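You operate a simulated robot arm through the tools that you are given. There is no shell and no other tool. Be economical: measure what you need, move in short steps, check, and stop when the job is done.

The job below is to be done with a simulated two-armed robot. You get a single attempt, and the scene is never put back.

JOB
Seal the fullest battery in the yellow canister and crate it.
Fine: hold the canister for its cap and as you fill it; green crate. Set down upright: yellow canister.

Only the result counts: the job must be done as asked and must still hold three seconds after the hand-in. Knocking over, shifting, dropping, spilling or breaking anything else fails it. Lids that push on must go on centred and level and be pressed home; caps that screw on are set level and turned clockwise until they are tight.

ROBOT AND FRAMES
Two 7-joint arms with two-finger parallel grippers on one trunk, on a base that drives. Base frame: it is fixed to the floor where the robot stands at the start and does not move with it; the origin is under the middle of the robot, x ahead of it, y to its left, z up. Readings come in mm, rad, newtons and seconds.
The left shoulder is at the start at [70, 163, 1070], the right one opposite. With the tool pointing down near the work surface each hand reaches from about 400 to 880 mm from the robot's upright axis, wherever it stands, measured 20 degrees to its own side. Places, roughly: grey mat [500, -300, 800]; inside of the green crate [500, 300, 800]; inside of the yellow canister [500, -200, 800]. Payload 3.43 kg a hand.
The TCP of each hand is the grasp point between the finger pads, 34 mm short of the fingertips. In the tool frame z runs along the fingers and y along their closing line. Largest opening 128 mm; finger width 24, thickness 12; the body of the gripper, 48 by 130 mm, starts 96 mm behind the TCP.
Orientation is that of the tool frame in the base frame, as [roll, pitch, yaw] about the fixed x, y, z axes, in that order (R = Rz(yaw) Ry(pitch) Rx(roll)). With the fingers straight down and closing along the base's y, the tool's x points along the base's -x, its y along +y and its z along -z.

CONTROLS
- The arms move only by the tool nudge_tool. It takes "left_rows", "right_rows" or both (then of equal length, played together; a hand with none holds still); each is a list of rows, each a list of 3 entries, a list of its own where there are three numbers: the finger opening in mm, from 0 to 128, then the shift along the base's x, y, z in units of 40 mm (1.0 is 40 mm), then the turn, a rotation vector about the base's x, y, z in units of 8 degrees (1.0 is 8 degrees). In form: [[hand, [tx, ty, tz], [ax, ay, az]], ...]. A call has 1 to 10 rows; each row shifts and turns the commanded pose from where the row before left it. A call with a number of a shift or a turn outside -1 to 1 is refused whole. Each row takes 0.2 s and may step no farther than 50 mm and 0.15 rad from the row before; otherwise, or with a gripper value out of range, the whole call is refused. A pose out of reach is approached as far as the arm can. The call stops where the force on the tool passes 40 N (or 10 N more than at its start, if that is more) or the arm is blocked; 0.2 s more then pass. Each finger travels about 153 mm/s and halts on what it meets, pressing with about 44 N; the grip force reading is that of the motor and also rises with nothing between the fingers. The clock runs only during rows and for 0.2 s after the last one: add rows that do not move to give the fingers time. The reply holds the time, the measured pose of the TCP, the force on the tool along the base axes, the opening and the grip force, in the units named above and with some noise, with the torque about the TCP (base axes, N m) and any sound that the robot's microphone picked up.
- Cameras (640 x 400 px; columns grow to the right, rows downward): "scene" is now at [133.7, -16.9, 1287.1]; the picture's right is [-0.21, -0.98, 0.00], its down [-0.67, 0.14, -0.73] and it looks along [0.71, -0.15, -0.68] (base axes); focal length 214 px, centre (320, 200). "left" rides on the left gripper at [76, 11, -160] in its tool frame; the picture's right is [-0.15, 0.99, 0.00], its down [-0.88, -0.13, -0.46] and it looks along [-0.45, -0.07, 0.89] (tool axes); focal length 234 px, centre (320, 200). "right" rides on the right gripper at [76, -11, -160] in its tool frame; the picture's right is [0.15, 0.99, 0.00], its down [-0.88, 0.13, -0.46] and it looks along [-0.45, 0.07, 0.89] (tool axes); focal length 234 px, centre (320, 200). There is no depth. A picture from a camera that has moved, and an enlarged one, comes with that camera's place and axes in the base frame and with its lens.
- get_image(camera): a new picture of that camera. The clock stands still meanwhile.
- raise_lower(by): slides the trunk up (or, below 0, down) by that many mm; the arms and the scene camera ride with it, the base frame stays. It gives what a move gives, with no picture.
- roll_base(legs): drives the robot by 1 to 6 legs, each [ahead, left, turn to the left] in mm, mm and rad, along the robot's own axes; the way and the turn of a leg run together, so that a leg with both is an arc; at most 1500 mm and 3.142 rad a leg. The arms and the cameras ride along, it lands a little off, and it stops where it bumps. It gives what a move gives.
- aim_head(pan, tilt): turns the head with the scene camera to pan (to the left, within 1.501 rad either way) and tilt (down, from -0.506 to 1.204), counted from straight ahead of the robot. It gives what a move gives.
- zoom(camera, box): a new picture of the part [left, top, right, bottom] of that camera's present view, enlarged. The clock stands still meanwhile.
- close_job(): hands the job in; it is judged then, once.

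Go step by step. Nothing tells you exact positions but the pictures and the camera data: compare them with the known pose of the tool, close in by small moves and look again before you grip or let go. The budget is 120 turns and 92 pictures, counting those below and the enlarged ones. Unless the task says otherwise, let go and move clear before handing in, and close with one line.

The tools are called after "Request:" by a JSON object that holds its "name" and its "arguments". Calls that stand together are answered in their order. nudge_tool: Moves the arms, as the interface text tells. Its arguments: {"type":"object","properties":{"left_rows":{"type":"array","items":{"type":"array"}},"right_rows":{"type":"array","items":{"type":"array"}}},"required":[]} The other tools are called the same way: raise_lower (by) slides the trunk up or down; roll_base (legs) drives the base; aim_head (pan, tilt) turns the head that bears the scene camera; get_image (camera) takes a picture; zoom (camera, box) takes an enlarged picture of a part of a camera's view; close_job () hands the job in.

At the start:

```text
clock: 0.0
left_tool_pos: [596.8, 72.9, 1075.6]
left_tcp_rot: [3.141, 0.0, -3.141]
left_force: [0.5, 0.1, -0.3]
left_torque: [-0.01, -0.02, 0.0]
left_width: 128.1
left_grasp_force: 0.0
right_tool_pos: [555.6, -459.2, 1139.3]
right_tcp_rot: [-3.141, 0.001, 3.14]
right_force: [0.4, 0.3, 0.1]
right_torque: [-0.02, -0.01, 0.04]
right_width: 127.9
right_grasp_force: 0.0
trunk travel left (down, up): [-550.0, 390.0]
robot x, y, heading: [-1.9, -0.4, 0.002]
head pan, tilt: [-0.213, 0.75]
```

scene: 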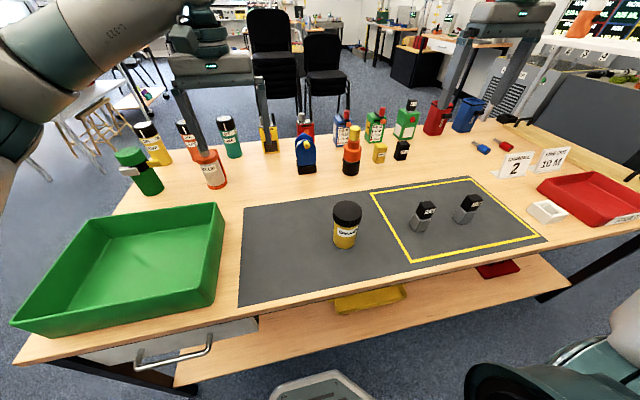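
right: 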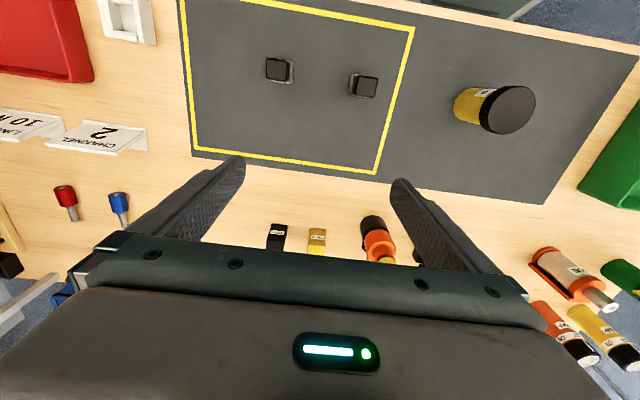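
left: 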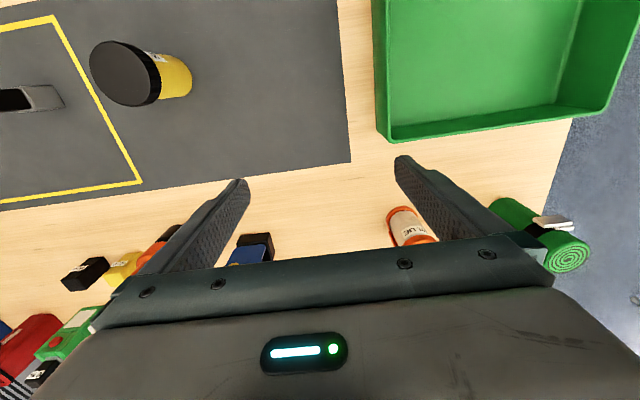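

I see the yellow canister with a black cap on the grey mat, and two battery-like boxes inside the yellow square. I'll zoom in on those and on the surroundings first.

Request:
{"name": "zoom", "arguments": {"camera": "scene", "box": [310, 170, 510, 290]}}

Request:
{"name": "zoom", "arguments": {"camera": "scene", "box": [260, 90, 480, 190]}}

Request:
{"name": "zoom", "arguments": {"camera": "scene", "box": [460, 100, 640, 240]}}

Request:
{"name": "zoom", "arguments": {"camera": "right", "box": [240, 30, 560, 150]}}

```text
3.20 times, centred on (410, 230) of scene
camera zoom: at [133.7, -16.9, 1287.1], right [-0.21, -0.98, 0.0], down [-0.67, 0.14, -0.73], along [0.71, -0.15, -0.68], focal length 686 px, centre (32, 104)
```

zoom: 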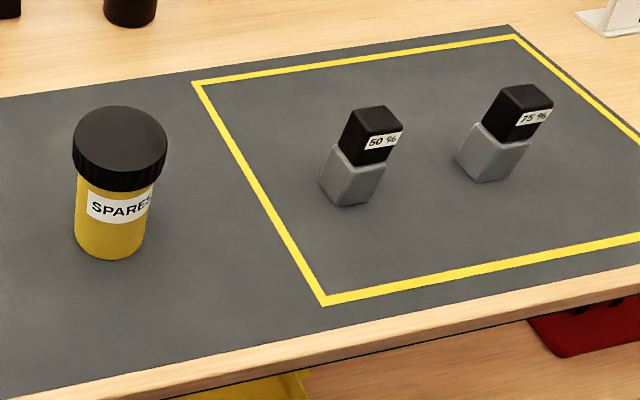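

```text
2.91 times, centred on (370, 140) of scene
camera zoom: at [133.7, -16.9, 1287.1], right [-0.21, -0.98, 0.0], down [-0.67, 0.14, -0.73], along [0.71, -0.15, -0.68], focal length 624 px, centre (174, 374)
```

zoom: 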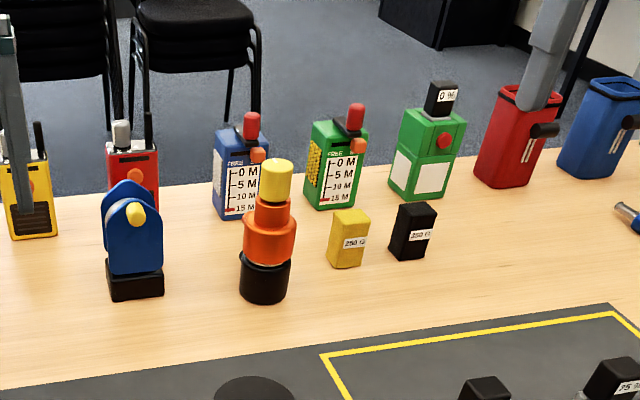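

```text
2.86 times, centred on (550, 170) of scene
camera zoom: at [133.7, -16.9, 1287.1], right [-0.21, -0.98, 0.0], down [-0.67, 0.14, -0.73], along [0.71, -0.15, -0.68], focal length 613 px, centre (-337, 286)
```

zoom: 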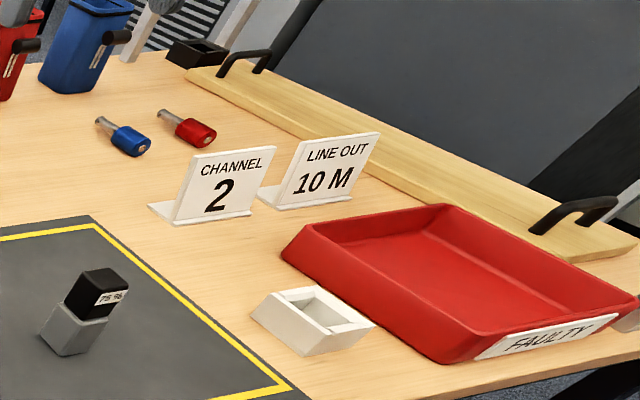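

```text
2.00 times, centred on (400, 90) of right
camera zoom: at [481.2, -470.2, 1297.4], right [-0.15, 0.99, 0.0], down [0.88, 0.13, 0.46], along [0.45, 0.07, -0.89], focal length 468 px, centre (160, 420)
```

zoom: 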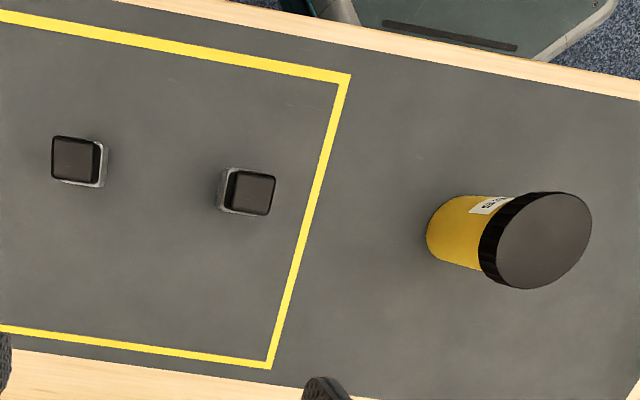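

The candidates so far are 50 % and 75 % on the mat, and 0 % on the green tester. I'll look at the left and far parts of the bench for any others.

Request:
{"name": "zoom", "arguments": {"camera": "scene", "box": [90, 90, 290, 215]}}

Request:
{"name": "aim_head", "arguments": {"pan": -0.35, "tilt": 0.45}}

Request:
{"name": "get_image", "arguments": {"camera": "scene"}}

```text
3.20 times, centred on (190, 152) of scene
camera zoom: at [133.7, -16.9, 1287.1], right [-0.21, -0.98, 0.0], down [-0.67, 0.14, -0.73], along [0.71, -0.15, -0.68], focal length 686 px, centre (736, 352)
```

zoom: 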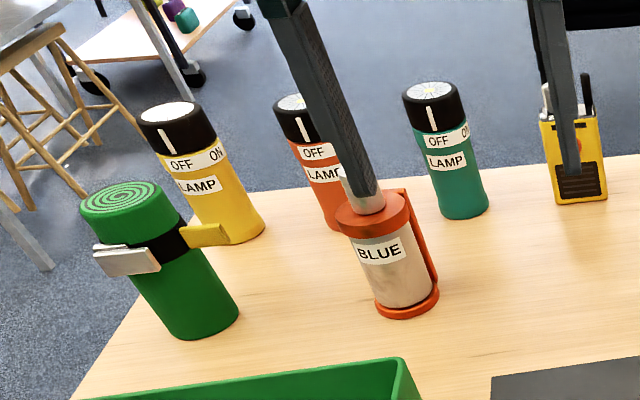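

```text
clock: 0.8
left_tool_pos: [597.4, 72.4, 1076.5]
left_tcp_rot: [-3.139, -0.001, -3.14]
left_force: [0.0, -0.3, -1.8]
left_torque: [0.01, 0.0, 0.01]
left_width: 128.2
left_grasp_force: 0.0
right_tool_pos: [556.8, -458.9, 1138.5]
right_tcp_rot: [-3.141, 0.0, 3.141]
right_force: [0.2, 0.1, 1.1]
right_torque: [0.0, -0.01, -0.02]
right_width: 127.7
right_grasp_force: 0.0
trunk travel left (down, up): [-550.0, 390.0]
robot x, y, heading: [2.2, -1.0, -0.002]
head pan, tilt: [-0.351, 0.45]
```

```text
83 pictures are left
camera scene: at [139.0, -30.9, 1313.5], right [-0.34, -0.94, 0.0], down [-0.41, 0.15, -0.9], along [0.85, -0.31, -0.44], focal length 214 px, centre (320, 200)
```

scene: 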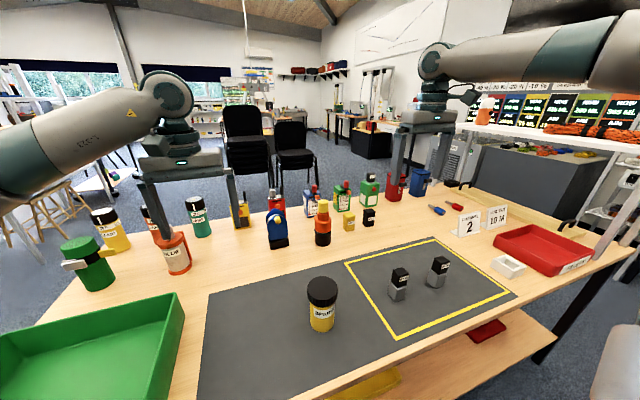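

To settle whether the far battery reads 75 or 25, I'll zoom tightly on all the labels.

Request:
{"name": "zoom", "arguments": {"camera": "scene", "box": [420, 245, 464, 290]}}

Request:
{"name": "zoom", "arguments": {"camera": "scene", "box": [380, 258, 424, 303]}}

Request:
{"name": "zoom", "arguments": {"camera": "scene", "box": [300, 165, 400, 228]}}

```text
8.89 times, centred on (442, 268) of scene
camera zoom: at [139.0, -30.9, 1313.5], right [-0.34, -0.94, 0.0], down [-0.41, 0.15, -0.9], along [0.85, -0.31, -0.44], focal length 1906 px, centre (-764, -400)
```

zoom: 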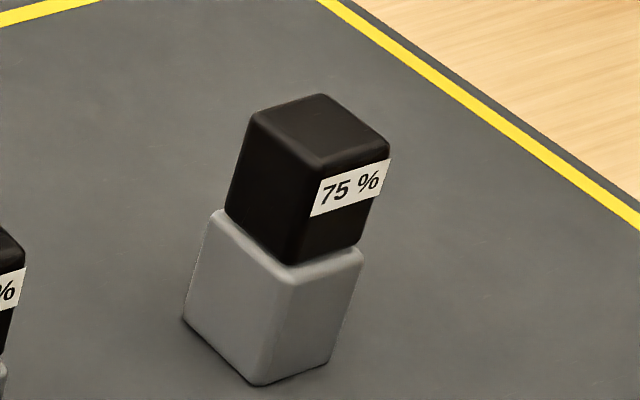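

```text
8.89 times, centred on (402, 280) of scene
camera zoom: at [139.0, -30.9, 1313.5], right [-0.34, -0.94, 0.0], down [-0.41, 0.15, -0.9], along [0.85, -0.31, -0.44], focal length 1906 px, centre (-409, -516)
```

zoom: 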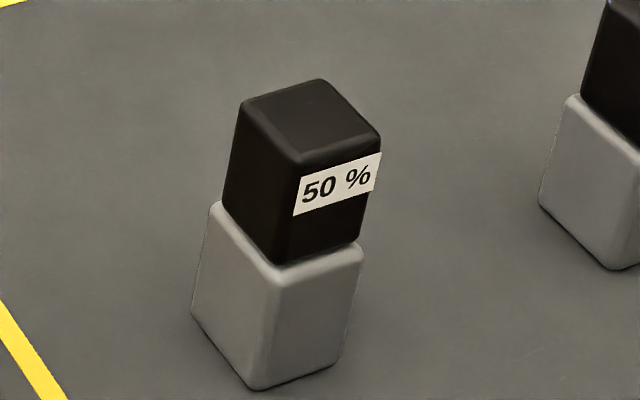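

```text
6.35 times, centred on (350, 196) of scene
camera zoom: at [139.0, -30.9, 1313.5], right [-0.34, -0.94, 0.0], down [-0.41, 0.15, -0.9], along [0.85, -0.31, -0.44], focal length 1362 px, centre (130, 222)
```

zoom: 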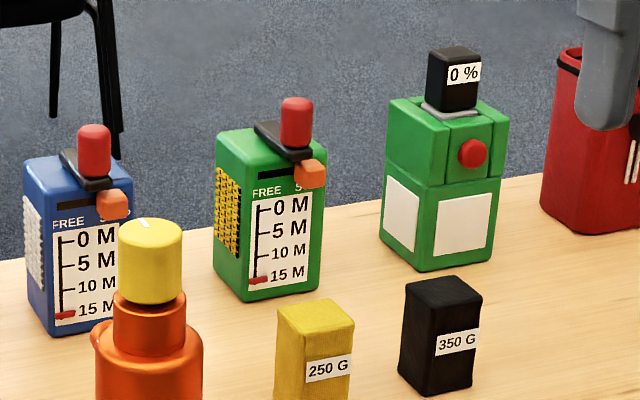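

The far battery clearly reads 75 %, so it's the one to use. I take the canister to be about [477, -162], with a 70 mm cap and its top near z = 912. I'll turn the left hand sideways so it can come in low from the canister's left.

Request:
{"name": "nudge_tool", "arguments": {"left_rows": [[128, [-0.29, 0.15, 0], [0, 0, 1]], [128, [-0.29, 0.15, 0], [0, 0, 1]], [128, [-0.29, 0.15, 0], [0, 0, 1]], [128, [-0.29, 0.15, 0], [0, 0, 1]], [128, [-0.29, 0.15, 0], [0, 0, 1]], [128, [-0.29, 0.15, 0], [0, 0, 1]], [128, [-0.29, 0.15, 0], [0, 0, 1]], [128, [-0.29, 0.15, 0], [0, 0, 1]], [128, [-0.29, 0.15, 0], [0, 0, 1]], [128, [-0.29, 0.15, 0], [0, 0, 1]]]}}

Request:
{"name": "aim_head", "arguments": {"pan": -0.25, "tilt": 0.8}}

```text
clock: 3.0
left_tool_pos: [480.6, 132.2, 1075.5]
left_tcp_rot: [-3.139, 0.0, -1.745]
left_force: [0.0, -0.3, -0.3]
left_torque: [-0.04, 0.01, 0.0]
left_width: 127.8
left_grasp_force: 0.1
right_tool_pos: [555.3, -459.2, 1139.2]
right_tcp_rot: [3.141, 0.0, -3.141]
right_force: [-0.2, 0.4, -0.8]
right_torque: [-0.03, -0.04, -0.04]
right_width: 128.0
right_grasp_force: 0.0
trunk travel left (down, up): [-550.0, 390.0]
robot x, y, heading: [0.4, 1.3, 0.001]
head pan, tilt: [-0.351, 0.45]
```

```text
clock: 3.8
left_tool_pos: [481.9, 130.3, 1075.7]
left_tcp_rot: [3.141, 0.0, -1.744]
left_force: [0.4, 0.0, 0.3]
left_torque: [-0.01, -0.01, 0.01]
left_width: 127.8
left_grasp_force: 0.0
right_tool_pos: [556.6, -458.2, 1139.2]
right_tcp_rot: [-3.141, 0.0, -3.14]
right_force: [-0.1, 0.1, -0.3]
right_torque: [-0.02, 0.01, -0.01]
right_width: 127.8
right_grasp_force: 0.1
trunk travel left (down, up): [-550.0, 390.0]
robot x, y, heading: [-1.5, -3.5, -0.001]
head pan, tilt: [-0.25, 0.799]
```

The left hand follows well. Next I finish the yaw and tilt the fingers toward -y.

Request:
{"name": "nudge_tool", "arguments": {"left_rows": [[128, [0, 0, -0.4], [0, 0, 1]], [128, [0, 0, -0.4], [-0.8, 0, 0.24]], [128, [0, 0, -0.4], [-1, 0, 0]], [128, [0, 0, -0.4], [-1, 0, 0]], [128, [0, 0, -0.4], [-1, 0, 0]], [128, [0, 0, -0.4], [-1, 0, 0]], [128, [0, 0, -0.4], [-1, 0, 0]], [128, [0, 0, -0.4], [-1, 0, 0]], [128, [0, 0, -0.4], [-1, 0, 0]], [128, [0, 0, -0.4], [-1, 0, 0]]]}}

Request:
{"name": "get_image", "arguments": {"camera": "scene"}}

Request:
{"name": "get_image", "arguments": {"camera": "left"}}

```text
clock: 6.0
left_tool_pos: [478.9, 131.3, 920.1]
left_tcp_rot: [-3.111, -1.226, -1.596]
left_force: [0.9, 0.1, 0.5]
left_torque: [0.02, 0.01, 0.0]
left_width: 128.0
left_grasp_force: 0.0
right_tool_pos: [552.1, -459.5, 1141.9]
right_tcp_rot: [3.139, 0.003, -3.14]
right_force: [-0.3, 0.4, -0.1]
right_torque: [0.0, -0.04, 0.0]
right_width: 127.9
right_grasp_force: 0.0
trunk travel left (down, up): [-550.0, 390.0]
robot x, y, heading: [-0.9, 0.6, -0.004]
head pan, tilt: [-0.25, 0.799]
```

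```text
79 pictures are left
camera scene: at [126.4, -20.8, 1284.8], right [-0.25, -0.97, 0.0], down [-0.69, 0.18, -0.7], along [0.68, -0.17, -0.71], focal length 214 px, centre (320, 200)
```

scene: 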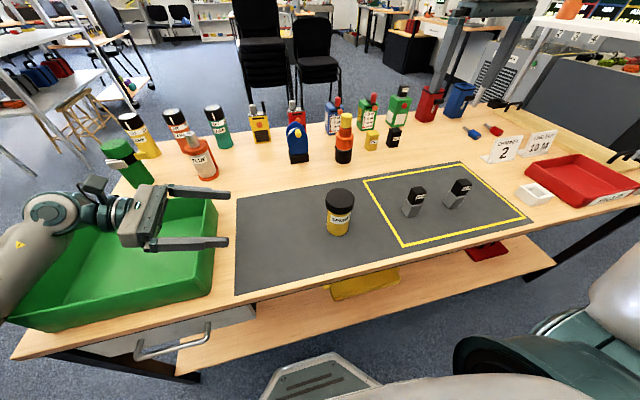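

```text
78 pictures are left
camera left: at [466.9, 257.0, 1044.7], right [-0.99, 0.04, -0.15], down [0.13, 0.73, -0.67], along [0.08, -0.69, -0.72], focal length 234 px, centre (320, 200)
```

left: 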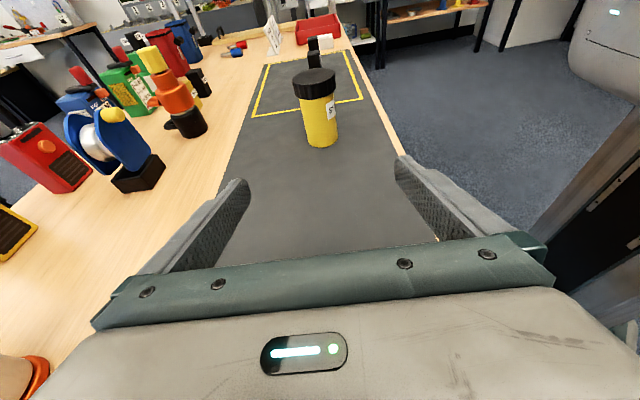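

The fingers point toward -y, with the canister ahead in view. I'll advance toward it and lower.

Request:
{"name": "nudge_tool", "arguments": {"left_rows": [[128, [0, -1, 0], [0, 0, 0]], [128, [0, -1, 0], [0, 0, 0]], [128, [0, -1, 0], [0, 0, 0]], [128, [0, -1, 0], [0, 0, 0]], [128, [0, -0.8, -0.5], [0, 0, 0]], [128, [0, 0, -0.8], [0, 0, 0]], [128, [0, 0, -0.8], [0, 0, 0]], [128, [0, 0, 0], [0, 0, 0]]]}}

Request:
{"name": "get_image", "arguments": {"camera": "left"}}

Request:
{"name": "get_image", "arguments": {"camera": "scene"}}

```text
clock: 8.0
left_tool_pos: [442.4, 101.1, 879.5]
left_tcp_rot: [-2.843, -1.236, -1.68]
left_force: [-0.2, -0.7, -0.1]
left_torque: [0.02, 0.04, -0.03]
left_width: 127.9
left_grasp_force: 0.0
right_tool_pos: [595.5, -272.2, 1140.5]
right_tcp_rot: [3.13, 0.015, -2.942]
right_force: [0.8, 0.5, -1.2]
right_torque: [-0.01, 0.02, 0.03]
right_width: 128.0
right_grasp_force: 0.1
trunk travel left (down, up): [-550.0, 390.0]
robot x, y, heading: [-29.8, 81.2, 0.201]
head pan, tilt: [-0.25, 0.799]
stopped in row 8 (left hand): the arm was blocked; the commanded pose is now the measured one
```

```text
77 pictures are left
camera left: at [398.8, 221.6, 998.0], right [-0.96, -0.12, -0.23], down [0.07, 0.73, -0.68], along [0.25, -0.67, -0.7], focal length 234 px, centre (320, 200)
```

left: 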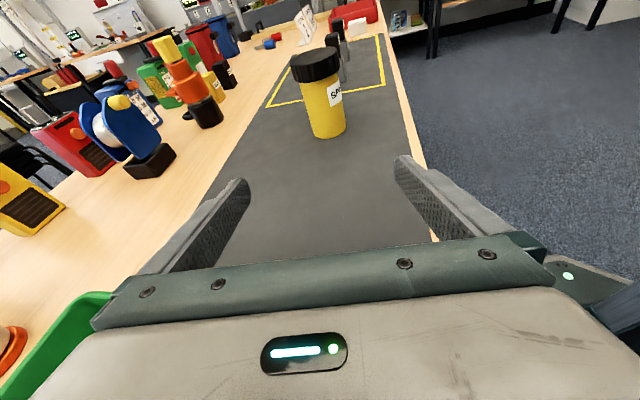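

```text
76 pictures are left
camera scene: at [66.0, 66.0, 1288.3], right [-0.05, -1.0, -0.02], down [-0.69, 0.05, -0.72], along [0.72, -0.02, -0.69], focal length 214 px, centre (320, 200)
```

scene: 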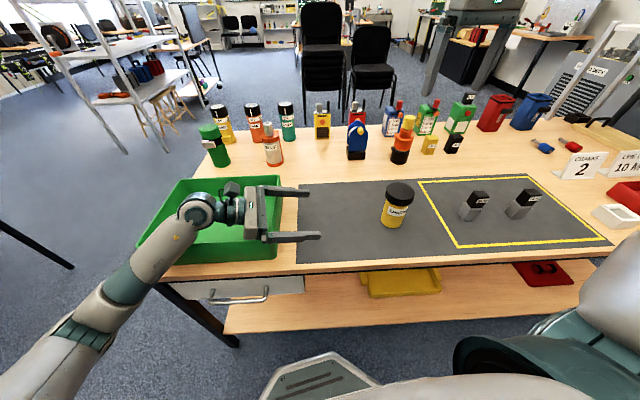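

The forearm, with its elbow hanging low, caught on something and pushed the base back. The crate and canister look unmoved. I'll raise the trunk to lift the arm clear, then look again.

Request:
{"name": "raise_lower", "arguments": {"by": 250}}

Request:
{"name": "get_image", "arguments": {"camera": "scene"}}

```text
clock: 10.6
left_tool_pos: [473.1, 114.5, 1098.1]
left_tcp_rot: [-3.016, -1.242, -1.508]
left_force: [0.0, 0.4, 0.1]
left_torque: [0.0, 0.01, 0.0]
left_width: 127.9
left_grasp_force: 0.1
right_tool_pos: [623.0, -263.9, 1383.6]
right_tcp_rot: [3.141, -0.009, -2.954]
right_force: [0.4, 0.1, -0.8]
right_torque: [-0.01, 0.02, 0.03]
right_width: 128.1
right_grasp_force: 0.2
trunk travel left (down, up): [-800.0, 140.0]
robot x, y, heading: [-19.5, 80.5, 0.191]
head pan, tilt: [-0.25, 0.799]
```

```text
75 pictures are left
camera scene: at [113.5, 87.4, 1533.0], right [-0.06, -1.0, 0.0], down [-0.72, 0.04, -0.7], along [0.7, -0.04, -0.72], focal length 214 px, centre (320, 200)
```

scene: 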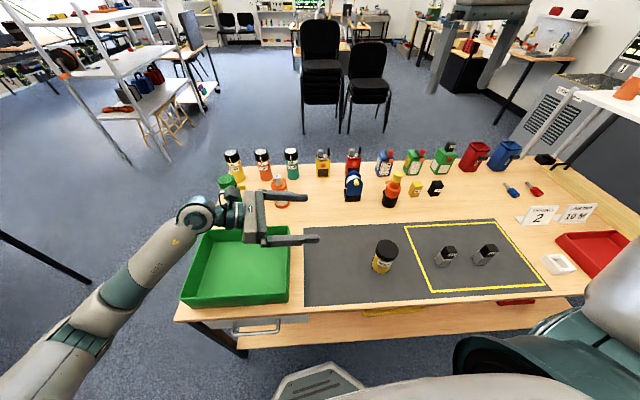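

Everything stands undisturbed. Now I'll square the base and shift it right so the canister is centred in front, a bit farther back.

Request:
{"name": "roll_base", "arguments": {"legs": [[0, 0, -0.191], [-30, -230, 0]]}}

Request:
{"name": "get_image", "arguments": {"camera": "scene"}}

```text
clock: 13.1
left_tool_pos: [438.8, -211.3, 1099.3]
left_tcp_rot: [-3.015, -1.243, -1.7]
left_force: [-0.5, -0.2, -0.6]
left_torque: [0.01, 0.01, 0.03]
left_width: 127.9
left_grasp_force: 0.0
right_tool_pos: [513.9, -609.5, 1383.3]
right_tcp_rot: [3.141, -0.009, 3.138]
right_force: [-0.2, -0.5, 0.4]
right_torque: [-0.01, -0.02, 0.02]
right_width: 128.0
right_grasp_force: 0.2
trunk travel left (down, up): [-800.0, 140.0]
robot x, y, heading: [-50.7, -149.1, -0.006]
head pan, tilt: [-0.25, 0.799]
```

```text
74 pictures are left
camera scene: at [80.1, -167.5, 1533.2], right [-0.25, -0.97, 0.0], down [-0.69, 0.18, -0.7], along [0.67, -0.18, -0.72], focal length 214 px, centre (320, 200)
```

scene: 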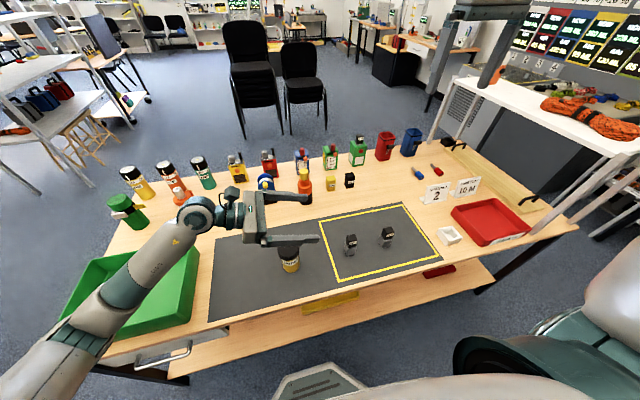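

The arm is clear now. I'll angle the left hand along its forearm, about 30° below horizontal and yawed 25°, then pull back to a pre-approach point.

Request:
{"name": "nudge_tool", "arguments": {"left_rows": [[128, [0, 0.85, 0], [0.7, 0.29, 0]], [128, [0, 0.85, 0], [0.7, 0, 0]], [128, [0, 0.85, 0], [0, 0, 0.8]], [128, [0, 0.85, 0], [0, 0, 0.8]], [128, [0, 0.85, 0], [0, 0, 0.8]], [128, [0, 0.2, -0.5], [0, 0, 0.7]], [128, [0, 0, -0.9], [0, 0, 0]], [128, [0, 0, 0], [0, 0, 0]]]}}

Request:
{"name": "get_image", "arguments": {"camera": "scene"}}

Request:
{"name": "get_image", "arguments": {"camera": "left"}}

```text
clock: 14.9
left_tool_pos: [439.2, -35.0, 1041.9]
left_tcp_rot: [3.139, -1.05, -1.146]
left_force: [0.3, -0.4, -0.3]
left_torque: [0.01, 0.02, -0.01]
left_width: 127.9
left_grasp_force: 0.1
right_tool_pos: [512.5, -612.0, 1383.6]
right_tcp_rot: [-3.141, -0.009, 3.136]
right_force: [-0.1, -0.7, 0.5]
right_torque: [0.02, 0.01, 0.0]
right_width: 128.0
right_grasp_force: 0.1
trunk travel left (down, up): [-800.0, 140.0]
robot x, y, heading: [-47.3, -151.3, -0.001]
head pan, tilt: [-0.25, 0.799]
```

```text
73 pictures are left
camera scene: at [79.9, -168.8, 1533.2], right [-0.25, -0.97, 0.0], down [-0.69, 0.18, -0.7], along [0.67, -0.18, -0.72], focal length 214 px, centre (320, 200)
```

scene: 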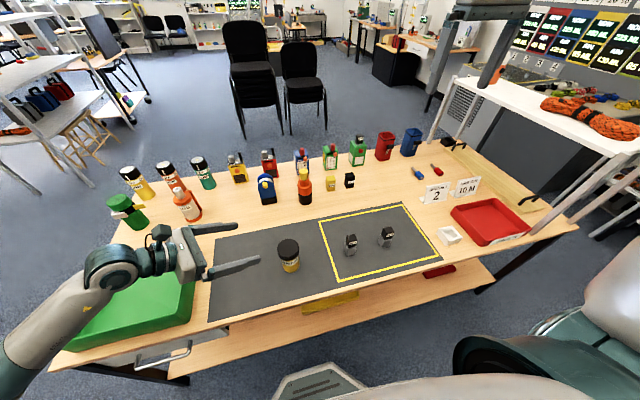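

```text
72 pictures are left
camera left: at [387.9, 53.2, 1187.3], right [-0.93, -0.34, -0.13], down [-0.22, 0.81, -0.54], along [0.28, -0.47, -0.83], focal length 234 px, centre (320, 200)
```

left: 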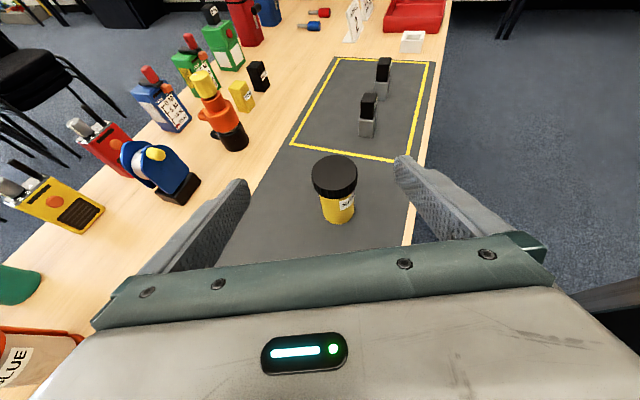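

The elbow is well clear. I'll lower to the pre-approach point in front of the canister.

Request:
{"name": "nudge_tool", "arguments": {"left_rows": [[128, [0, -0.2, -0.9], [0, 0, 0]], [128, [0, -0.2, -0.9], [0, 0, 0]], [128, [0, -0.2, -0.9], [0, 0, 0]], [128, [0, -0.2, -0.9], [0, 0, 0]], [128, [0, -0.1, -0.6], [0, 0, 0]], [128, [0, 0, 0], [0, 0, 0]]]}}

Request:
{"name": "get_image", "arguments": {"camera": "scene"}}

Request:
{"name": "get_image", "arguments": {"camera": "left"}}

```text
clock: 16.3
left_tool_pos: [438.9, -70.4, 875.9]
left_tcp_rot: [3.137, -1.047, -1.148]
left_force: [0.1, 1.1, -0.2]
left_torque: [-0.01, 0.0, 0.01]
left_width: 127.8
left_grasp_force: 0.1
right_tool_pos: [512.1, -611.1, 1384.2]
right_tcp_rot: [-3.141, -0.01, 3.137]
right_force: [0.1, 0.5, 0.8]
right_torque: [-0.02, 0.01, -0.02]
right_width: 127.8
right_grasp_force: 0.0
trunk travel left (down, up): [-800.0, 140.0]
robot x, y, heading: [-52.6, -147.7, -0.011]
head pan, tilt: [-0.25, 0.799]
```

```text
71 pictures are left
camera scene: at [79.9, -168.8, 1533.2], right [-0.25, -0.97, 0.0], down [-0.69, 0.18, -0.7], along [0.67, -0.18, -0.72], focal length 214 px, centre (320, 200)
```

scene: 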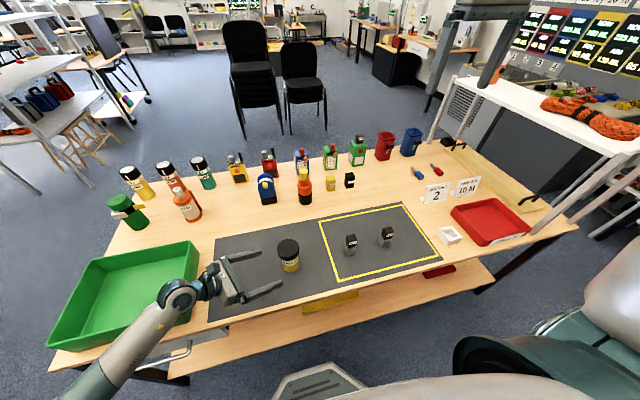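

```text
70 pictures are left
camera left: at [388.5, 17.4, 1019.5], right [-0.93, -0.34, -0.12], down [-0.22, 0.81, -0.54], along [0.28, -0.47, -0.83], focal length 234 px, centre (320, 200)
```

left: 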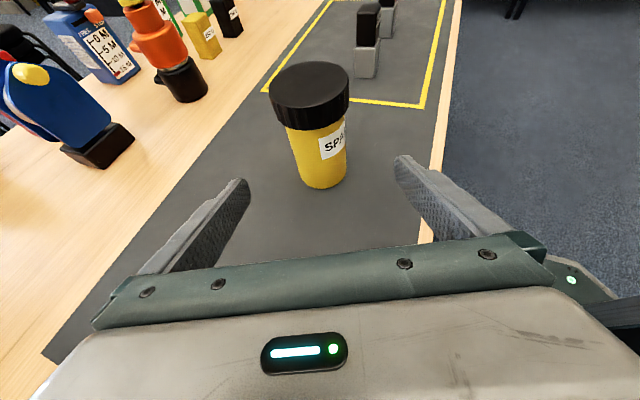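

The canister is near [479, -159], between the fingers. I'll slide in along the finger direction.

Request:
{"name": "nudge_tool", "arguments": {"left_rows": [[128, [0.25, -0.56, -0.36], [0, 0, 0]], [128, [0.25, -0.56, -0.36], [0, 0, 0]], [128, [0.25, -0.56, -0.36], [0, 0, 0]], [128, [0.25, -0.54, -0.36], [0, 0, 0]], [128, [0, 0, 0], [0, 0, 0]]]}}

Request:
{"name": "get_image", "arguments": {"camera": "left"}}

Request:
{"name": "zoom", "arguments": {"camera": "scene", "box": [180, 200, 380, 325]}}

```text
clock: 17.5
left_tool_pos: [477.6, -159.2, 817.4]
left_tcp_rot: [3.138, -1.05, -1.146]
left_force: [-0.5, 0.9, 0.6]
left_torque: [-0.02, 0.0, -0.01]
left_width: 128.0
left_grasp_force: 0.0
right_tool_pos: [511.1, -610.8, 1384.2]
right_tcp_rot: [3.141, -0.009, 3.137]
right_force: [0.2, 0.3, 0.7]
right_torque: [-0.01, -0.02, 0.0]
right_width: 128.0
right_grasp_force: 0.0
trunk travel left (down, up): [-800.0, 140.0]
robot x, y, heading: [-50.1, -150.5, -0.004]
head pan, tilt: [-0.25, 0.799]
```

```text
69 pictures are left
camera left: at [428.7, -71.6, 961.4], right [-0.93, -0.34, -0.13], down [-0.22, 0.81, -0.54], along [0.28, -0.47, -0.83], focal length 234 px, centre (320, 200)
```

left: 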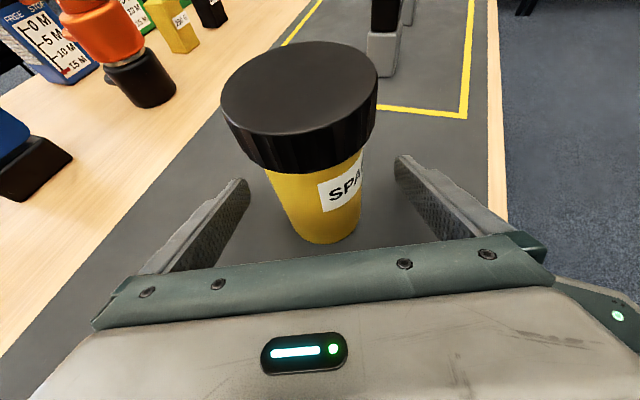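

```text
3.20 times, centred on (280, 262) of scene
camera zoom: at [79.6, -168.4, 1533.2], right [-0.25, -0.97, 0.0], down [-0.69, 0.18, -0.7], along [0.67, -0.18, -0.72], focal length 686 px, centre (448, 0)
```

zoom: 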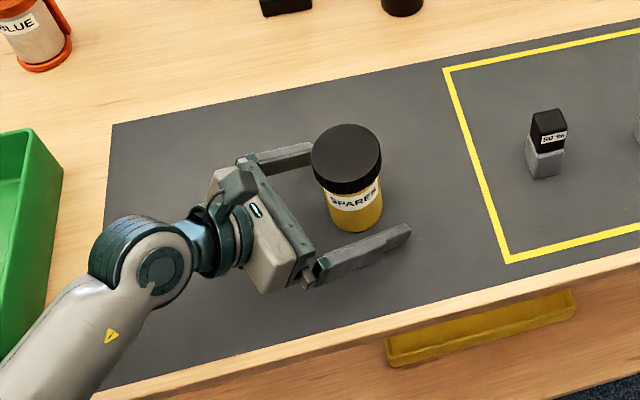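

The canister sits centred between the fingers at the TCP. I'll close the left hand slowly on the body.

Request:
{"name": "nudge_tool", "arguments": {"left_rows": [[90, [0, 0, 0], [0, 0, 0]], [75, [0, 0, 0], [0, 0, 0]], [66, [0, 0, 0], [0, 0, 0]], [60, [0, 0, 0], [0, 0, 0]], [50, [0, 0, 0], [0, 0, 0]], [40, [0, 0, 0], [0, 0, 0]], [40, [0, 0, 0], [0, 0, 0]]]}}

Request:
{"name": "get_image", "arguments": {"camera": "left"}}

```text
clock: 19.1
left_tool_pos: [478.1, -159.7, 816.7]
left_tcp_rot: [3.137, -1.049, -1.147]
left_force: [0.9, -0.5, 0.6]
left_torque: [-0.01, 0.01, -0.04]
left_width: 57.1
left_grasp_force: 43.8
right_tool_pos: [514.1, -610.7, 1382.8]
right_tcp_rot: [-3.141, -0.008, 3.137]
right_force: [-0.2, -0.5, 0.0]
right_torque: [0.0, -0.01, 0.0]
right_width: 127.7
right_grasp_force: 0.1
trunk travel left (down, up): [-800.0, 140.0]
robot x, y, heading: [-50.9, -149.6, -0.007]
head pan, tilt: [-0.25, 0.799]
```

```text
67 pictures are left
camera left: at [428.9, -71.6, 961.4], right [-0.93, -0.34, -0.12], down [-0.22, 0.81, -0.54], along [0.28, -0.47, -0.83], focal length 234 px, centre (320, 200)
```

left: 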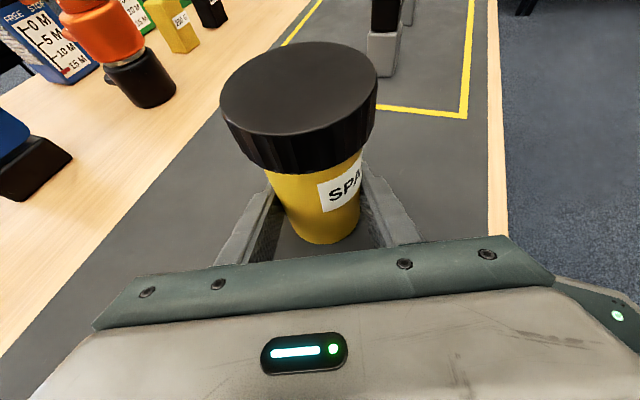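

The left hand grips the canister at 57 mm, and it stands steady. Now I bring the right hand over the cap.

Request:
{"name": "nudge_tool", "arguments": {"right_rows": [[100, [-0.085, 1, -0.6], [0, 0, 0]], [100, [-0.085, 1, -0.6], [0, 0, 0]], [100, [-0.085, 1, -0.6], [0, 0, 0]], [100, [-0.085, 1, -0.6], [0, 0, 0]], [100, [-0.085, 1, -0.6], [0, 0, 0]], [100, [-0.085, 1, -0.6], [0, 0, 0]], [100, [-0.085, 1, -0.6], [0, 0, 0]], [100, [-0.085, 1, -0.6], [0, 0, 0]], [100, [-0.085, 1, -0.6], [0, 0, 0]], [100, [-0.085, 1, -0.6], [0, 0, 0]]]}}

Request:
{"name": "nudge_tool", "arguments": {"right_rows": [[100, [0, 0.65, -0.6], [0, 0, 0]], [100, [0, 0.65, -0.6], [0, 0, 0]], [100, [0, 0, -0.6], [0, 0, 0]], [100, [0, 0, 0], [0, 0, 0]]]}}

Request:
{"name": "get_image", "arguments": {"camera": "right"}}

Request:
{"name": "get_image", "arguments": {"camera": "scene"}}

```text
clock: 21.3
left_tool_pos: [478.4, -158.3, 817.0]
left_tcp_rot: [3.139, -1.05, -1.147]
left_force: [0.8, -0.3, -1.0]
left_torque: [0.08, 0.01, -0.01]
left_width: 56.8
left_grasp_force: 44.3
right_tool_pos: [459.2, -281.9, 1160.2]
right_tcp_rot: [-3.142, -0.006, 3.137]
right_force: [0.0, 0.0, 0.8]
right_torque: [0.02, 0.02, 0.02]
right_width: 99.9
right_grasp_force: 0.0
right hand out of reach, approached as far as the arm can: row 9, 10
trunk travel left (down, up): [-800.0, 140.0]
robot x, y, heading: [-53.1, -150.1, -0.007]
head pan, tilt: [-0.25, 0.799]
```

```text
clock: 22.3
left_tool_pos: [479.6, -159.5, 816.3]
left_tcp_rot: [3.136, -1.049, -1.148]
left_force: [0.7, -0.8, -0.4]
left_torque: [0.03, -0.04, -0.07]
left_width: 57.0
left_grasp_force: 44.3
right_tool_pos: [443.1, -292.3, 1108.3]
right_tcp_rot: [3.14, -0.007, 3.136]
right_force: [-0.9, -0.3, -0.1]
right_torque: [-0.02, 0.0, -0.01]
right_width: 99.9
right_grasp_force: 0.1
right hand out of reach, approached as far as the arm can: row 1, 2, 3
trunk travel left (down, up): [-800.0, 140.0]
robot x, y, heading: [-52.3, -148.3, -0.004]
head pan, tilt: [-0.25, 0.799]
```

```text
66 pictures are left
camera right: at [370.1, -303.1, 1266.9], right [-0.14, 0.99, 0.0], down [0.88, 0.12, 0.45], along [0.44, 0.07, -0.89], focal length 234 px, centre (320, 200)
```

right: 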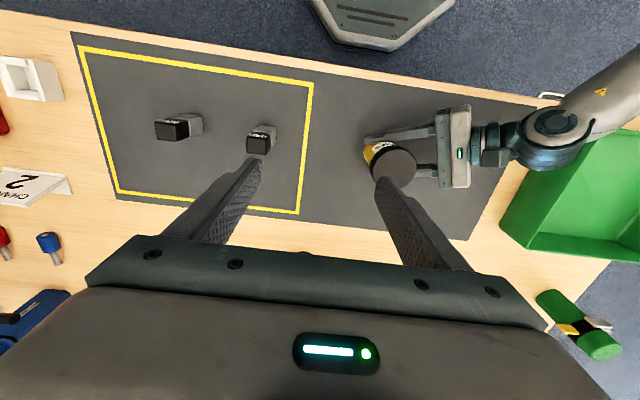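

```text
65 pictures are left
camera scene: at [80.0, -168.8, 1533.1], right [-0.25, -0.97, 0.0], down [-0.69, 0.18, -0.7], along [0.67, -0.18, -0.72], focal length 214 px, centre (320, 200)
```

scene: 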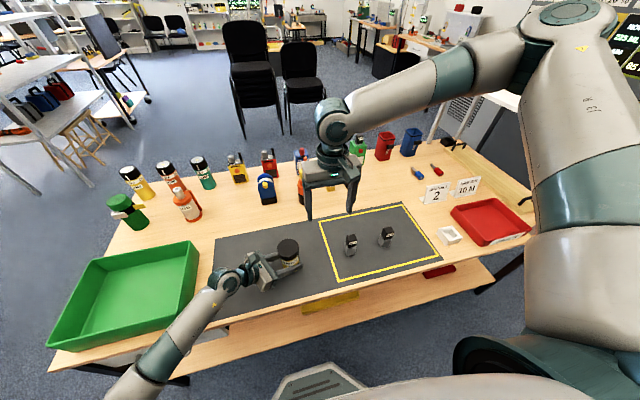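

The right arm reports it's out of reach at this wrist angle, with its forearm coming in from the right. I'll turn the hand with the forearm and see whether it closes in.

Request:
{"name": "nudge_tool", "arguments": {"right_rows": [[100, [0, 0, 0], [0, 0, 1]], [100, [0, 0, 0], [0, 0, 1]], [100, [0, 0, 0], [0, 0, 1]], [100, [0, 0, 0], [0, 0, 1]], [100, [0, 0, 0], [0, 0, 1]], [100, [0, 0, 0], [0, 0, 0]]]}}

```text
clock: 23.7
left_tool_pos: [478.2, -158.7, 816.5]
left_tcp_rot: [3.136, -1.049, -1.148]
left_force: [-0.9, -1.1, 1.1]
left_torque: [0.0, -0.06, -0.01]
left_width: 56.9
left_grasp_force: 43.5
right_tool_pos: [443.0, -292.7, 1107.0]
right_tcp_rot: [3.139, -0.006, -2.447]
right_force: [-1.1, -0.4, -0.4]
right_torque: [0.0, 0.04, 0.02]
right_width: 99.7
right_grasp_force: 0.1
trunk travel left (down, up): [-800.0, 140.0]
robot x, y, heading: [-51.6, -148.4, -0.005]
head pan, tilt: [-0.25, 0.799]
```

The turn was accepted and the commanded pose is now this one. I'll try moving toward the canister again.

Request:
{"name": "nudge_tool", "arguments": {"right_rows": [[100, [0.5, 0.6, 0], [0, 0, 0]], [100, [0.4, 0.7, 0], [0, 0, 0]], [100, [0, 1, 0], [0, 0, 0]], [100, [0, 1, 0], [0, 0, 0]], [100, [0, 0, 0], [0, 0, 0]]]}}

```text
clock: 24.9
left_tool_pos: [479.4, -159.4, 817.1]
left_tcp_rot: [3.135, -1.047, -1.147]
left_force: [0.4, -1.0, 0.9]
left_torque: [0.04, -0.02, -0.01]
left_width: 57.0
left_grasp_force: 43.4
right_tool_pos: [442.8, -284.0, 1134.1]
right_tcp_rot: [3.139, -0.006, -2.448]
right_force: [-0.7, -0.5, -0.5]
right_torque: [0.01, -0.01, -0.01]
right_width: 100.1
right_grasp_force: 0.1
right hand out of reach, approached as far as the arm can: row 1, 2, 3, 4
trunk travel left (down, up): [-800.0, 140.0]
robot x, y, heading: [-47.8, -149.7, -0.007]
head pan, tilt: [-0.25, 0.799]
```

It isn't the yaw: the elbow seems stuck high on the right. I'll back off outward, come down lower first, and then go across.

Request:
{"name": "nudge_tool", "arguments": {"right_rows": [[100, [0.5, -0.8, 0], [0, 0, -0.5]], [100, [0.5, -0.8, 0], [0, 0, -0.5]], [100, [0.5, -0.8, -0.4], [0, 0, -0.5]], [100, [0.3, 0, -0.9], [0, 0, -0.5]], [100, [0, 0, -1], [0, 0, -0.5]], [100, [0, 0, -1], [0, 0, -0.5]], [100, [0, 0, -0.9], [0, 0, -0.5]], [100, [0, 0, 0], [0, 0, 0]]]}}

Request:
{"name": "nudge_tool", "arguments": {"right_rows": [[100, [0, 0.6, 0], [0, 0, 0]], [100, [0, 0.6, 0], [0, 0, 0]], [100, [0, 0.6, 0], [0, 0, 0]], [100, [0, 0, 0], [0, 0, 0]]]}}

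Request:
{"name": "get_image", "arguments": {"camera": "scene"}}

```text
clock: 26.7
left_tool_pos: [478.8, -159.2, 816.2]
left_tcp_rot: [3.137, -1.05, -1.147]
left_force: [-0.6, -1.1, 1.2]
left_torque: [0.01, -0.02, -0.02]
left_width: 56.9
left_grasp_force: 44.0
right_tool_pos: [505.7, -398.9, 985.0]
right_tcp_rot: [3.14, -0.007, -2.938]
right_force: [0.2, -0.3, -0.3]
right_torque: [0.02, 0.01, -0.03]
right_width: 100.0
right_grasp_force: 0.0
right hand out of reach, approached as far as the arm can: row 6, 7
trunk travel left (down, up): [-800.0, 140.0]
robot x, y, heading: [-49.2, -150.5, -0.013]
head pan, tilt: [-0.25, 0.799]
```

```text
clock: 27.7
left_tool_pos: [478.8, -159.8, 816.4]
left_tcp_rot: [3.137, -1.049, -1.147]
left_force: [0.1, 1.1, 0.8]
left_torque: [0.05, -0.04, -0.01]
left_width: 56.8
left_grasp_force: 43.9
right_tool_pos: [486.0, -359.4, 1015.1]
right_tcp_rot: [3.139, -0.005, -2.936]
right_force: [0.2, 0.2, 0.3]
right_torque: [0.04, -0.02, -0.04]
right_width: 99.9
right_grasp_force: 0.0
right hand out of reach, approached as far as the arm can: row 1, 2, 3
trunk travel left (down, up): [-800.0, 140.0]
robot x, y, heading: [-49.1, -153.3, -0.003]
head pan, tilt: [-0.25, 0.799]
```

```text
64 pictures are left
camera scene: at [79.9, -168.9, 1533.2], right [-0.25, -0.97, 0.0], down [-0.69, 0.18, -0.7], along [0.67, -0.18, -0.72], focal length 214 px, centre (320, 200)
```

scene: 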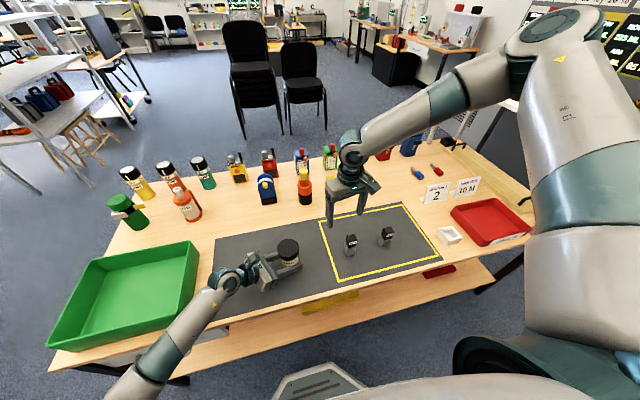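

With the trunk this high, the right arm can't get down near the centre. I'll lift the canister slightly with the left hand, keeping it upright, and retract the right hand. Then I can lower the trunk and back the base off while carrying it.

Request:
{"name": "nudge_tool", "arguments": {"left_rows": [[40, [0, 0, 0], [0, 0, 0]], [40, [0, 0, 0], [0, 0, 0]], [40, [0, 0, 0.4], [0, 0, 0]], [40, [0, 0, 0.6], [0, 0, 0]], [40, [0, 0, 0.8], [0, 0, 0]], [40, [0, 0, 0.8], [0, 0, 0]], [40, [0, 0, 0.8], [0, 0, 0]], [40, [0, 0, 0.6], [0, 0, 0]], [40, [0, 0, 0], [0, 0, 0]]], "right_rows": [[100, [0.5, -0.8, 0.3], [0, 0, 0]], [100, [0.5, -0.8, 0.5], [0, 0, 0]], [100, [0.3, -0.8, 0.5], [0, 0, -0.5]], [100, [0, -0.8, 0.5], [0, 0, -0.5]], [100, [0, -0.6, 0.5], [0, 0, -0.5]], [100, [0, -0.6, 0.5], [0, 0, 0]], [100, [0, 0, 0.3], [0, 0, 0]], [100, [0, 0, 0], [0, 0, 0]], [100, [0, 0, 0], [0, 0, 0]]]}}

Request:
{"name": "get_image", "arguments": {"camera": "left"}}

```text
clock: 29.7
left_tool_pos: [478.1, -159.6, 977.3]
left_tcp_rot: [3.139, -1.051, -1.146]
left_force: [0.3, -0.6, -1.2]
left_torque: [0.0, -0.01, -0.01]
left_width: 56.8
left_grasp_force: 44.0
right_tool_pos: [537.0, -534.7, 1137.7]
right_tcp_rot: [3.14, -0.009, 3.138]
right_force: [-0.3, -0.1, 0.6]
right_torque: [-0.02, 0.0, -0.01]
right_width: 99.9
right_grasp_force: 0.0
trunk travel left (down, up): [-800.0, 140.0]
robot x, y, heading: [-53.1, -149.6, -0.001]
head pan, tilt: [-0.25, 0.799]
```

```text
63 pictures are left
camera left: at [429.6, -72.4, 1121.4], right [-0.93, -0.34, -0.12], down [-0.22, 0.81, -0.54], along [0.28, -0.47, -0.83], focal length 234 px, centre (320, 200)
```

left: 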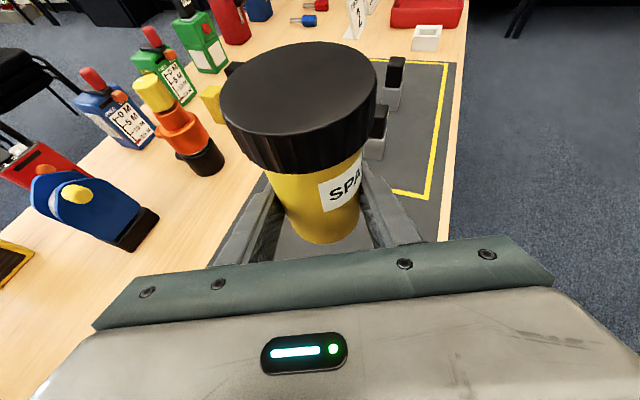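

The canister is lifted and steady. I'll raise it further and lift the right hand too, then lower the trunk by 200 and back up 70 mm.

Request:
{"name": "nudge_tool", "arguments": {"left_rows": [[40, [0, 0, 0.8], [0, 0, 0]], [40, [0, 0, 0.8], [0, 0, 0]], [40, [0, 0, 0.8], [0, 0, 0]], [40, [0, 0, 0.8], [0, 0, 0]], [40, [0, 0, 0.8], [0, 0, 0]], [40, [0, 0, 0.8], [0, 0, 0]], [40, [0, 0, 0], [0, 0, 0]]], "right_rows": [[100, [0, 0, 0.5], [0, 0, 0]], [100, [0, 0, 0.5], [0, 0, 0]], [100, [0, 0, 0.5], [0, 0, 0]], [100, [0, 0, 0.5], [0, 0, 0]], [100, [0, 0, 0.5], [0, 0, 0]], [100, [0, 0, 0.5], [0, 0, 0]], [100, [0, 0, 0], [0, 0, 0]]]}}

Request:
{"name": "raise_lower", "arguments": {"by": -200}}

Request:
{"name": "roll_base", "arguments": {"legs": [[-70, 0, 0]]}}

Request:
{"name": "get_image", "arguments": {"camera": "scene"}}

```text
clock: 31.3
left_tool_pos: [478.0, -159.9, 1169.3]
left_tcp_rot: [3.137, -1.048, -1.145]
left_force: [-0.7, 0.6, -1.1]
left_torque: [-0.01, -0.04, 0.0]
left_width: 56.9
left_grasp_force: 43.8
right_tool_pos: [539.4, -535.7, 1258.4]
right_tcp_rot: [3.14, -0.009, 3.136]
right_force: [1.1, 0.3, -0.3]
right_torque: [-0.02, 0.02, -0.01]
right_width: 99.8
right_grasp_force: 0.1
trunk travel left (down, up): [-800.0, 140.0]
robot x, y, heading: [-48.6, -148.1, -0.006]
head pan, tilt: [-0.25, 0.799]
```

```text
clock: 33.5
left_tool_pos: [469.3, -161.4, 977.2]
left_tcp_rot: [-3.116, -1.05, -1.17]
left_force: [0.0, 0.0, -1.3]
left_torque: [0.02, 0.0, -0.01]
left_width: 56.7
left_grasp_force: 44.5
right_tool_pos: [530.3, -538.6, 1064.6]
right_tcp_rot: [3.137, 0.003, 3.139]
right_force: [-0.4, 0.1, -0.2]
right_torque: [0.0, -0.01, -0.02]
right_width: 99.8
right_grasp_force: 0.0
trunk travel left (down, up): [-600.0, 340.0]
robot x, y, heading: [-55.4, -148.7, -0.008]
head pan, tilt: [-0.25, 0.799]
```

```text
clock: 34.5
left_tool_pos: [408.8, -156.5, 969.0]
left_tcp_rot: [3.139, -1.049, -1.145]
left_force: [-0.2, 0.2, -0.4]
left_torque: [0.01, 0.02, 0.02]
left_width: 56.9
left_grasp_force: 44.1
right_tool_pos: [471.2, -534.2, 1059.2]
right_tcp_rot: [-3.141, -0.007, 3.136]
right_force: [0.2, 0.7, 0.3]
right_torque: [-0.01, -0.02, -0.03]
right_width: 100.2
right_grasp_force: 0.0
trunk travel left (down, up): [-600.0, 340.0]
robot x, y, heading: [-117.6, -146.2, -0.005]
head pan, tilt: [-0.25, 0.799]
```

```text
62 pictures are left
camera scene: at [11.0, -168.3, 1333.1], right [-0.25, -0.97, 0.0], down [-0.69, 0.18, -0.7], along [0.67, -0.18, -0.72], focal length 214 px, centre (320, 200)
```

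scene: 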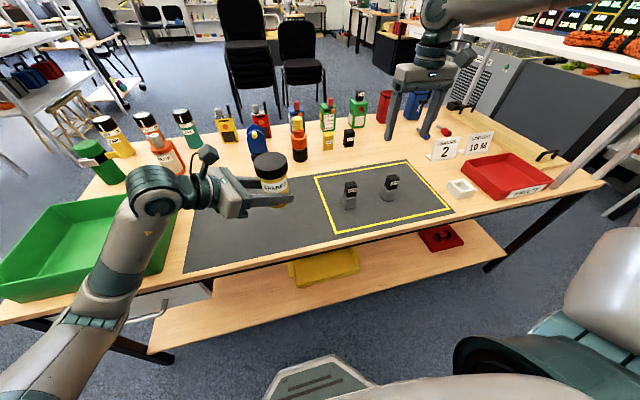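

The posture is good now. I'll bring the canister forward 70 mm while the right hand goes up and over it.

Request:
{"name": "nudge_tool", "arguments": {"left_rows": [[40, [0.35, 0, 0], [0, 0, 0]], [40, [0.35, 0, 0], [0, 0, 0]], [40, [0.35, 0, 0], [0, 0, 0]], [40, [0.35, 0, 0], [0, 0, 0]], [40, [0.35, 0, 0], [0, 0, 0]], [40, [0, 0, 0], [0, 0, 0]], [40, [0, 0, 0], [0, 0, 0]], [40, [0, 0, 0], [0, 0, 0]], [40, [0, 0, 0], [0, 0, 0]], [40, [0, 0, 0], [0, 0, 0]]], "right_rows": [[100, [0, 0.4, 0.9], [0, 0, 0]], [100, [0, 0.4, 0.9], [0, 0, 0]], [100, [0, 1, 0.7], [0, 0, 0]], [100, [0, 1, 0], [0, 0, 0]], [100, [0, 1, 0], [0, 0, 0]], [100, [0, 1, 0], [0, 0, 0]], [100, [0, 1, 0], [0, 0, 0]], [100, [0, 1, 0], [0, 0, 0]], [100, [0.2, 1, 0], [0, 0, 0]], [100, [0, 1, 0], [0, 0, 0]]]}}

Request:
{"name": "get_image", "arguments": {"camera": "right"}}

Request:
{"name": "get_image", "arguments": {"camera": "scene"}}

```text
clock: 36.7
left_tool_pos: [480.5, -158.4, 969.8]
left_tcp_rot: [3.136, -1.048, -1.146]
left_force: [0.1, -0.2, -1.8]
left_torque: [-0.01, 0.0, -0.03]
left_width: 57.0
left_grasp_force: 44.2
right_tool_pos: [462.5, -329.7, 1152.5]
right_tcp_rot: [3.14, -0.008, 3.137]
right_force: [-0.1, -1.2, -0.7]
right_torque: [0.01, -0.01, 0.03]
right_width: 100.1
right_grasp_force: 0.1
right hand out of reach, approached as far as the arm can: row 7, 8, 9, 10
trunk travel left (down, up): [-600.0, 340.0]
robot x, y, heading: [-116.1, -145.6, -0.004]
head pan, tilt: [-0.25, 0.799]
```

```text
61 pictures are left
camera right: at [389.1, -340.5, 1311.7], right [-0.14, 0.99, 0.0], down [0.88, 0.13, 0.45], along [0.44, 0.07, -0.89], focal length 234 px, centre (320, 200)
```

right: 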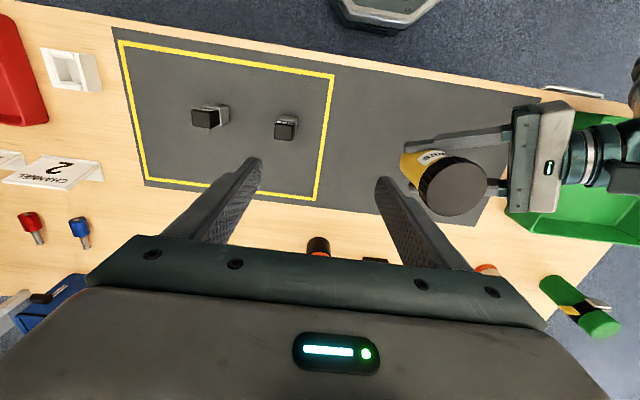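

```text
60 pictures are left
camera scene: at [11.1, -168.2, 1333.2], right [-0.25, -0.97, 0.0], down [-0.69, 0.18, -0.7], along [0.67, -0.18, -0.72], focal length 214 px, centre (320, 200)
```

scene: 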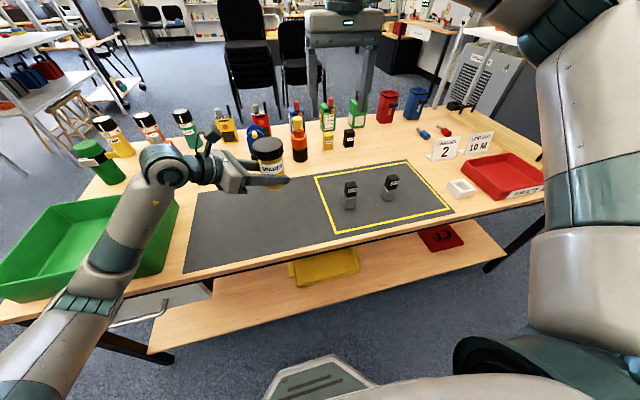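

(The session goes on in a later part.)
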